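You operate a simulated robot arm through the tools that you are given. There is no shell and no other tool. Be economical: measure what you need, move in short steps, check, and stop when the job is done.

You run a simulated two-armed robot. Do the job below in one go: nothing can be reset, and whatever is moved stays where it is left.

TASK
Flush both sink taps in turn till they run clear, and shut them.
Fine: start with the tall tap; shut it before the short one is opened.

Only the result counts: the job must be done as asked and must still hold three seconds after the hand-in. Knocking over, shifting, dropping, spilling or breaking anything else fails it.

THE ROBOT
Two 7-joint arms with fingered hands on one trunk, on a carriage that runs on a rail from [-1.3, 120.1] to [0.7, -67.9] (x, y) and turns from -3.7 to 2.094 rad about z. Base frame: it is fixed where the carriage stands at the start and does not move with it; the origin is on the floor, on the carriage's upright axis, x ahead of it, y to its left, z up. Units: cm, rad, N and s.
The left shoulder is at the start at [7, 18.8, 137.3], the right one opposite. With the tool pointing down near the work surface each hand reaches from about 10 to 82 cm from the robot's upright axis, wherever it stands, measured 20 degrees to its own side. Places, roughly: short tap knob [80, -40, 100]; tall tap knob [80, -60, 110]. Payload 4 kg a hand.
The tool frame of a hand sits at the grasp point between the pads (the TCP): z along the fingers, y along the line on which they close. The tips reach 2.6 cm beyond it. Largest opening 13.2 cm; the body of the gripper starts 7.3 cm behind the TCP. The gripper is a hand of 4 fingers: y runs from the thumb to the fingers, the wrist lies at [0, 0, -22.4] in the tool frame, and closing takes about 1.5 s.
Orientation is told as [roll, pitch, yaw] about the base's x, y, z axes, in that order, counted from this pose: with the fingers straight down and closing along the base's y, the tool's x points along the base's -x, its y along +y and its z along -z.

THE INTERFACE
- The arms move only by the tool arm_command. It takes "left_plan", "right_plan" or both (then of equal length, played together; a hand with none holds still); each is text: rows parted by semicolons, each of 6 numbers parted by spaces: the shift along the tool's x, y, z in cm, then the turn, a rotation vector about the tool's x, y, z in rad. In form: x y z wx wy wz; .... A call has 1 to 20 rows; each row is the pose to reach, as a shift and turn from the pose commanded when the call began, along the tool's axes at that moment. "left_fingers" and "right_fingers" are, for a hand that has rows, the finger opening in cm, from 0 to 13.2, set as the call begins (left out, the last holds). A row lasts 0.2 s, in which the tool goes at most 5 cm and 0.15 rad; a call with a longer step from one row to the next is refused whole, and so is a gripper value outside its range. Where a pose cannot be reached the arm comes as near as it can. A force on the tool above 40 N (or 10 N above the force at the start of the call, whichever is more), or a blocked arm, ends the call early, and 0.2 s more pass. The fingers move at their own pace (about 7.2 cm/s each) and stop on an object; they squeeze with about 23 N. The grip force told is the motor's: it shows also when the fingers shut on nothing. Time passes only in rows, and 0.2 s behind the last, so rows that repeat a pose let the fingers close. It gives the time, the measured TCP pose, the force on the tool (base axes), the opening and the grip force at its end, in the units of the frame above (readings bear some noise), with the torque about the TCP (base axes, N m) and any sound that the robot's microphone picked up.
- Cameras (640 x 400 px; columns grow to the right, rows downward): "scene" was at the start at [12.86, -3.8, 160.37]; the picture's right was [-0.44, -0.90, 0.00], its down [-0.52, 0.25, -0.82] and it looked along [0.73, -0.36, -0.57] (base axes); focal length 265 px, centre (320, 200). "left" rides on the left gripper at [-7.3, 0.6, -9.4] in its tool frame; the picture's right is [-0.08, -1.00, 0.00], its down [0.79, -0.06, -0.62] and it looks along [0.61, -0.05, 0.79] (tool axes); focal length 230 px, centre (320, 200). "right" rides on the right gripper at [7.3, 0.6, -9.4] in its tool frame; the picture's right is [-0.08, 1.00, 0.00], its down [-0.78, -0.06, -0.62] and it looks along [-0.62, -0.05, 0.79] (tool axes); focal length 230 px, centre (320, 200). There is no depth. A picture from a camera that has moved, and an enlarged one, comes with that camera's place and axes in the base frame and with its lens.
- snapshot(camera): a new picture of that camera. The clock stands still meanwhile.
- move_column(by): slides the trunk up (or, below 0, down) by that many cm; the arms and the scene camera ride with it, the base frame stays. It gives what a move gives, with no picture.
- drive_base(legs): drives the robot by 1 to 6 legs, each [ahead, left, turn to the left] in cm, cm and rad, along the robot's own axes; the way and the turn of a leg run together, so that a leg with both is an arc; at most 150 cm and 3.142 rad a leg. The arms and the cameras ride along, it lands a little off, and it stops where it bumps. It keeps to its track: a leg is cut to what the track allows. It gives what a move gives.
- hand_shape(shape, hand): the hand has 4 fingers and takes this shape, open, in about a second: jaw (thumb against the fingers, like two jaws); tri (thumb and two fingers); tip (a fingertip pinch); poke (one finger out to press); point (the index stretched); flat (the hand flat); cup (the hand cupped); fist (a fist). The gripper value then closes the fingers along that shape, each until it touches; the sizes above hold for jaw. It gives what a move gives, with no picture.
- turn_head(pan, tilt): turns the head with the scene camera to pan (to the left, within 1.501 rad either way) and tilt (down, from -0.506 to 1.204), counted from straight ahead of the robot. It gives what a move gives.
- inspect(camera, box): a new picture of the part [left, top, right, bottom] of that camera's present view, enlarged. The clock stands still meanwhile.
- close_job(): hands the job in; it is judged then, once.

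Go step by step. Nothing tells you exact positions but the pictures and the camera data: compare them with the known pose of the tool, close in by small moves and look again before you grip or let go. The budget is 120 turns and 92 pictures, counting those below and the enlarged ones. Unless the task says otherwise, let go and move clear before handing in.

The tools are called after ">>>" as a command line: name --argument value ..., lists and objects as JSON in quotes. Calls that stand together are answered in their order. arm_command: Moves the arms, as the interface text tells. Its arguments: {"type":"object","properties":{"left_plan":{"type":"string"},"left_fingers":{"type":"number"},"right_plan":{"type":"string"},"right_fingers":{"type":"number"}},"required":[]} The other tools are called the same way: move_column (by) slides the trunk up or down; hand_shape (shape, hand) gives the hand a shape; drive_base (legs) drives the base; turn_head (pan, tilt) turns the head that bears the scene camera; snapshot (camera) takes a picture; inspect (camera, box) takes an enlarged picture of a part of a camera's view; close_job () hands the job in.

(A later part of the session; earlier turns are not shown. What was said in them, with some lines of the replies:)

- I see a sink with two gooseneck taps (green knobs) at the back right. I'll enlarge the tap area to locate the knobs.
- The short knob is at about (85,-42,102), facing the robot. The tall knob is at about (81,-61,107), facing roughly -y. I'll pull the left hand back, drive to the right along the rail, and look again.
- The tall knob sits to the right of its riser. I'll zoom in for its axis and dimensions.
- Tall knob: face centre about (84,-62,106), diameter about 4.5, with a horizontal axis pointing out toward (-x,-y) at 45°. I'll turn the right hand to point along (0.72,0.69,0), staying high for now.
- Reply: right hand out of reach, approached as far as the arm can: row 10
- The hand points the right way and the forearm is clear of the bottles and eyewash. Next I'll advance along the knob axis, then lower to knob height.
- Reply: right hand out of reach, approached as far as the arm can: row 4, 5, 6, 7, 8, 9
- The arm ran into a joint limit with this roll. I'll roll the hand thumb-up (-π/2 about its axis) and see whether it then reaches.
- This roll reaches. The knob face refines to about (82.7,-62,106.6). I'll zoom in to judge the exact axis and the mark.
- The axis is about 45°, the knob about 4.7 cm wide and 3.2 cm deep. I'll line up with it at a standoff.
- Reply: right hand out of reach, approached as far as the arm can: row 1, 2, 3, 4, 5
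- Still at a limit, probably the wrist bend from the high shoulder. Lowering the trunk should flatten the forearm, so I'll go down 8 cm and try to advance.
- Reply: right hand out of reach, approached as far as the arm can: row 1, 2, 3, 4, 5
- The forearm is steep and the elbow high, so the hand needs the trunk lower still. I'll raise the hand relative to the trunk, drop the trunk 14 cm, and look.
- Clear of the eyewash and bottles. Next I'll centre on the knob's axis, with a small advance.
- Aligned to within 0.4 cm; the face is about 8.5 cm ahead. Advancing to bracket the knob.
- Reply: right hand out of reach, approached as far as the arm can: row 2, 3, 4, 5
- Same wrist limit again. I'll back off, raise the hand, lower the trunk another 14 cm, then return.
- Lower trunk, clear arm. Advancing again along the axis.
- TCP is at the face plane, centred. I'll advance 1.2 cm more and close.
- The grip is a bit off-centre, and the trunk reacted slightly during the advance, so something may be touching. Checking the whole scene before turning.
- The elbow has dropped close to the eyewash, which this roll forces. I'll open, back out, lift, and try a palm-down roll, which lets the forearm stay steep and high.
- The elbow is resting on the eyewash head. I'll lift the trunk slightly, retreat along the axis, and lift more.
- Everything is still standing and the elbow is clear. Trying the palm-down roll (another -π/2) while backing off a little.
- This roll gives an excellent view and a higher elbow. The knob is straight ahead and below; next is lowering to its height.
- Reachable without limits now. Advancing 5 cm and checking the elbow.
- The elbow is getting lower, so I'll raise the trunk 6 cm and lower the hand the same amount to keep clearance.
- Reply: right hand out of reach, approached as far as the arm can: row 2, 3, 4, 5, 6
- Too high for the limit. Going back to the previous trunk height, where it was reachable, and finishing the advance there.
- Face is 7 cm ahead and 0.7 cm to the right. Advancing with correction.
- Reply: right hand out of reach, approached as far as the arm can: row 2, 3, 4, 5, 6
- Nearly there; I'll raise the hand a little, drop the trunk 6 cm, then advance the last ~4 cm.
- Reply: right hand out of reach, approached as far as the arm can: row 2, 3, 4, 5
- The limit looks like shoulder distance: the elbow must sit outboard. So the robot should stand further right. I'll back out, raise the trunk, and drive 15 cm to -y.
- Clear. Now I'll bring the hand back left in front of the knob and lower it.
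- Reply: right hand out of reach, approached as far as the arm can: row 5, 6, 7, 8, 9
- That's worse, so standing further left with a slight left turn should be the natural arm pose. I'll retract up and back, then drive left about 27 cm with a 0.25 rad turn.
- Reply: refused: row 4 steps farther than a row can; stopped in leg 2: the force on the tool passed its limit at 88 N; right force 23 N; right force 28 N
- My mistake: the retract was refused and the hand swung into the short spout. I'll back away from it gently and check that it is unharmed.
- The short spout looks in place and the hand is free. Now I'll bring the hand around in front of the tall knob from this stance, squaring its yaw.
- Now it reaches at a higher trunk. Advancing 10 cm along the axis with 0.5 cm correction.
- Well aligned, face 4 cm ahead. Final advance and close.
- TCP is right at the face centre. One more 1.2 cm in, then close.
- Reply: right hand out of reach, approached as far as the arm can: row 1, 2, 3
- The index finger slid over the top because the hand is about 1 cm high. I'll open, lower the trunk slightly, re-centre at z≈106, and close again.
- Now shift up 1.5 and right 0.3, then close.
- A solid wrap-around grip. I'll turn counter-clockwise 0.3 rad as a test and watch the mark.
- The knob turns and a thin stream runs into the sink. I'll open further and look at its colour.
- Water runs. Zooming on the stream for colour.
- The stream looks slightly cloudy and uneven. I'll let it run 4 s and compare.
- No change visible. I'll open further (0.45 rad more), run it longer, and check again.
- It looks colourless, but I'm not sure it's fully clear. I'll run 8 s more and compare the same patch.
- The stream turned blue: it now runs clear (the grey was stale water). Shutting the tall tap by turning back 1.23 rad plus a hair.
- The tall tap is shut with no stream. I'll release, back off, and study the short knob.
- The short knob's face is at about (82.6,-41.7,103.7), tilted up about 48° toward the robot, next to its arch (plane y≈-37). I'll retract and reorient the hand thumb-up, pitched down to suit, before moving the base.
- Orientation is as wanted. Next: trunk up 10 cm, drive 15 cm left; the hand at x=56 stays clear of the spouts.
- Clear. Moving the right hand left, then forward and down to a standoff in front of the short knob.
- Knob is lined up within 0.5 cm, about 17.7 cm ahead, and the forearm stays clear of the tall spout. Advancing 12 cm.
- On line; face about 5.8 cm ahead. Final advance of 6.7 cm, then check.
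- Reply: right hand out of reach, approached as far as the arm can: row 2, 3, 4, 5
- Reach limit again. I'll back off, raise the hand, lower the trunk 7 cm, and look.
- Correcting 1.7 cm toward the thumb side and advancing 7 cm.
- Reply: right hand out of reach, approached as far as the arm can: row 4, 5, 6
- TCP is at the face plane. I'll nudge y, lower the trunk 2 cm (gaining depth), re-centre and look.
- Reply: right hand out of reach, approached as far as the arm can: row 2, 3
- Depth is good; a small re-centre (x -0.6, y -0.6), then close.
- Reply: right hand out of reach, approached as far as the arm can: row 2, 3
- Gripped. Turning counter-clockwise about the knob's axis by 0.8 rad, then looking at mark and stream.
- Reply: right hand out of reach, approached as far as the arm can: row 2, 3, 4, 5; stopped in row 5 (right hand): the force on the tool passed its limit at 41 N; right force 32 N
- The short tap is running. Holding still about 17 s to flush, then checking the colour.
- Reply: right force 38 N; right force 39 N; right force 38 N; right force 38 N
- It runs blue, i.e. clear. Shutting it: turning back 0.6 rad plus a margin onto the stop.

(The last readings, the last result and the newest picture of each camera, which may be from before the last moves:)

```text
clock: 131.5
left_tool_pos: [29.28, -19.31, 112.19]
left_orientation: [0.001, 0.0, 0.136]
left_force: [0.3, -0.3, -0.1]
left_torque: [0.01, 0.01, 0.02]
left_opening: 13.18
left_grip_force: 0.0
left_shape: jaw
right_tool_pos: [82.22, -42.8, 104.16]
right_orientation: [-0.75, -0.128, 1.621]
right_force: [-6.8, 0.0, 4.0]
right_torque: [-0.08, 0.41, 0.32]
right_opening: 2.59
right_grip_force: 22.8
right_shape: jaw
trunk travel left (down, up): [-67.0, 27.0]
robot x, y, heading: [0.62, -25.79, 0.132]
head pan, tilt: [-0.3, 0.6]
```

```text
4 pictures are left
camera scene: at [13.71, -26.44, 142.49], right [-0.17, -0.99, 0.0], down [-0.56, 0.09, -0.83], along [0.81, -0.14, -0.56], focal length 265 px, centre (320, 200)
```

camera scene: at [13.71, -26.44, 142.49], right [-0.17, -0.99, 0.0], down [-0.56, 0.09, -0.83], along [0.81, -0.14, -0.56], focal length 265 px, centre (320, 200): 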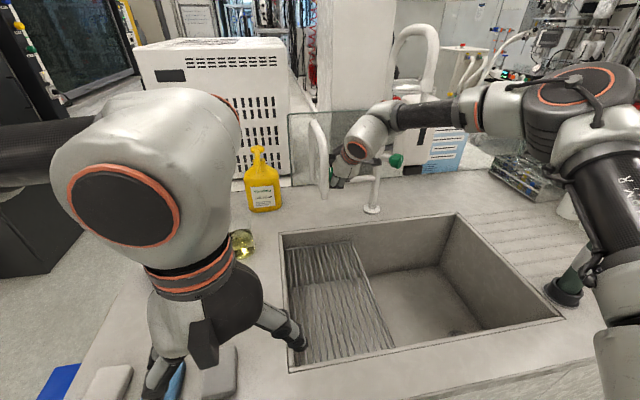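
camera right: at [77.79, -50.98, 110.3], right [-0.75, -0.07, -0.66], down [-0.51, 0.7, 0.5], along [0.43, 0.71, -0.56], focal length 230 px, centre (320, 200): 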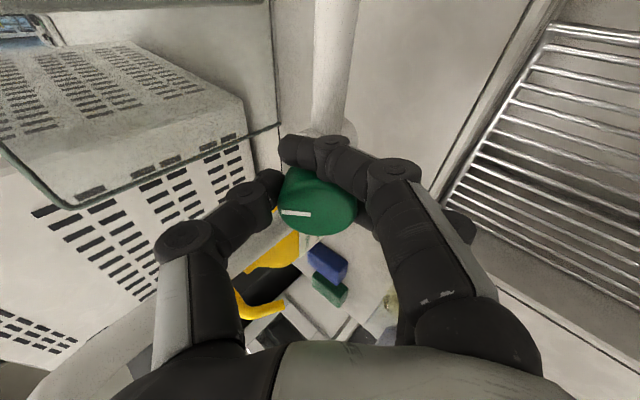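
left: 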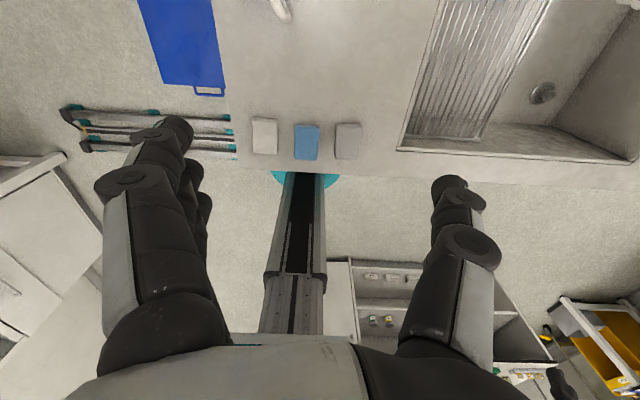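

The stream has stopped and the knob is against its stop. Releasing and backing off.

>>> arm_command --right_plan "0 0 0 0 0 0; 0 0 0 0 0 0; 0 0 0 0 0 0; 0 0 0 0 0 0; 0 0 0 0 0 0; 0 0 0 0 0 0; 0 0 -2 0 0 0; 0 0 -4 0 0 0; 0 0 -7 0 0 0; 0 0 -10 0 0 0; 0 0 -14 0 0 0; 0 0 -18 0 0 0; 0 0 -18 0 0 0" --right_fingers 8

>>> snapshot --camera "scene"

```text
clock: 134.3
left_tool_pos: [29.67, -19.33, 112.19]
left_orientation: [0.0, 0.003, 0.136]
left_force: [-0.3, 0.2, -0.8]
left_torque: [0.0, 0.01, 0.01]
left_opening: 13.18
left_grip_force: 0.1
left_shape: jaw
right_tool_pos: [70.54, -45.06, 117.09]
right_orientation: [-0.747, -0.128, 1.622]
right_force: [-0.9, -0.1, -0.1]
right_torque: [0.02, 0.01, 0.05]
right_opening: 7.98
right_grip_force: 0.0
right_shape: jaw
trunk travel left (down, up): [-67.0, 27.0]
robot x, y, heading: [0.34, -25.85, 0.128]
head pan, tilt: [-0.3, 0.6]
```

```text
3 pictures are left
camera scene: at [14.07, -26.43, 142.45], right [-0.17, -0.99, 0.0], down [-0.56, 0.09, -0.82], along [0.81, -0.14, -0.57], focal length 265 px, centre (320, 200)
```

scene: 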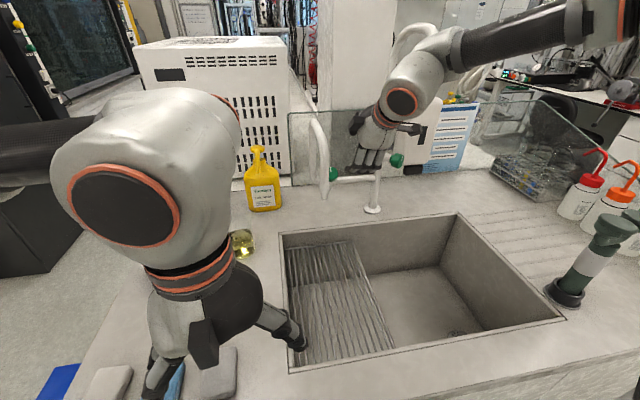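

The hand is clear and everything is upright. A final zoom on both knobs and spouts before handing in.

>>> inspect --camera "scene" --box '[290, 100, 430, 290]'

```text
2.11 times, centred on (360, 195) of scene
camera zoom: at [14.07, -26.43, 142.45], right [-0.17, -0.99, 0.0], down [-0.56, 0.09, -0.82], along [0.81, -0.14, -0.57], focal length 558 px, centre (236, 210)
```

zoom: 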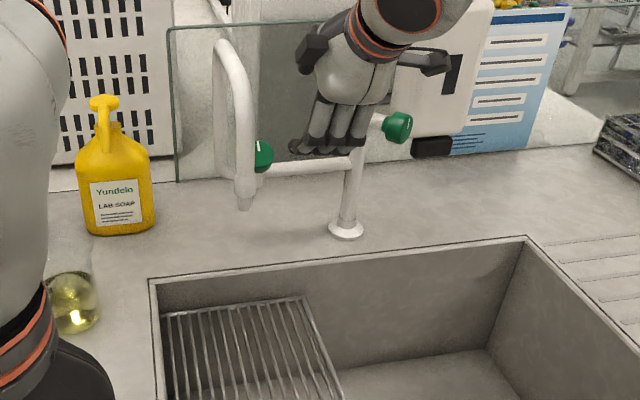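

No water comes from either spout, both taps are shut, and the hand is clear. Handing in.

>>> close_job

```text
The job is handed in.
```

I flushed the tall tap until it ran clear and shut it. Then I did the same with the short tap, and the last picture shows no water from either spout.

Two unplanned contacts happened on the way:
- **Short spout:** the right hand swung into it at up to 88 N during a base move. The spout looked about where it had been afterwards, within roughly 2 cm by my estimate, and the tap worked normally.
- **Eyewash:** the right elbow rested briefly on its head. It and the bottles were still standing when I looked afterwards.
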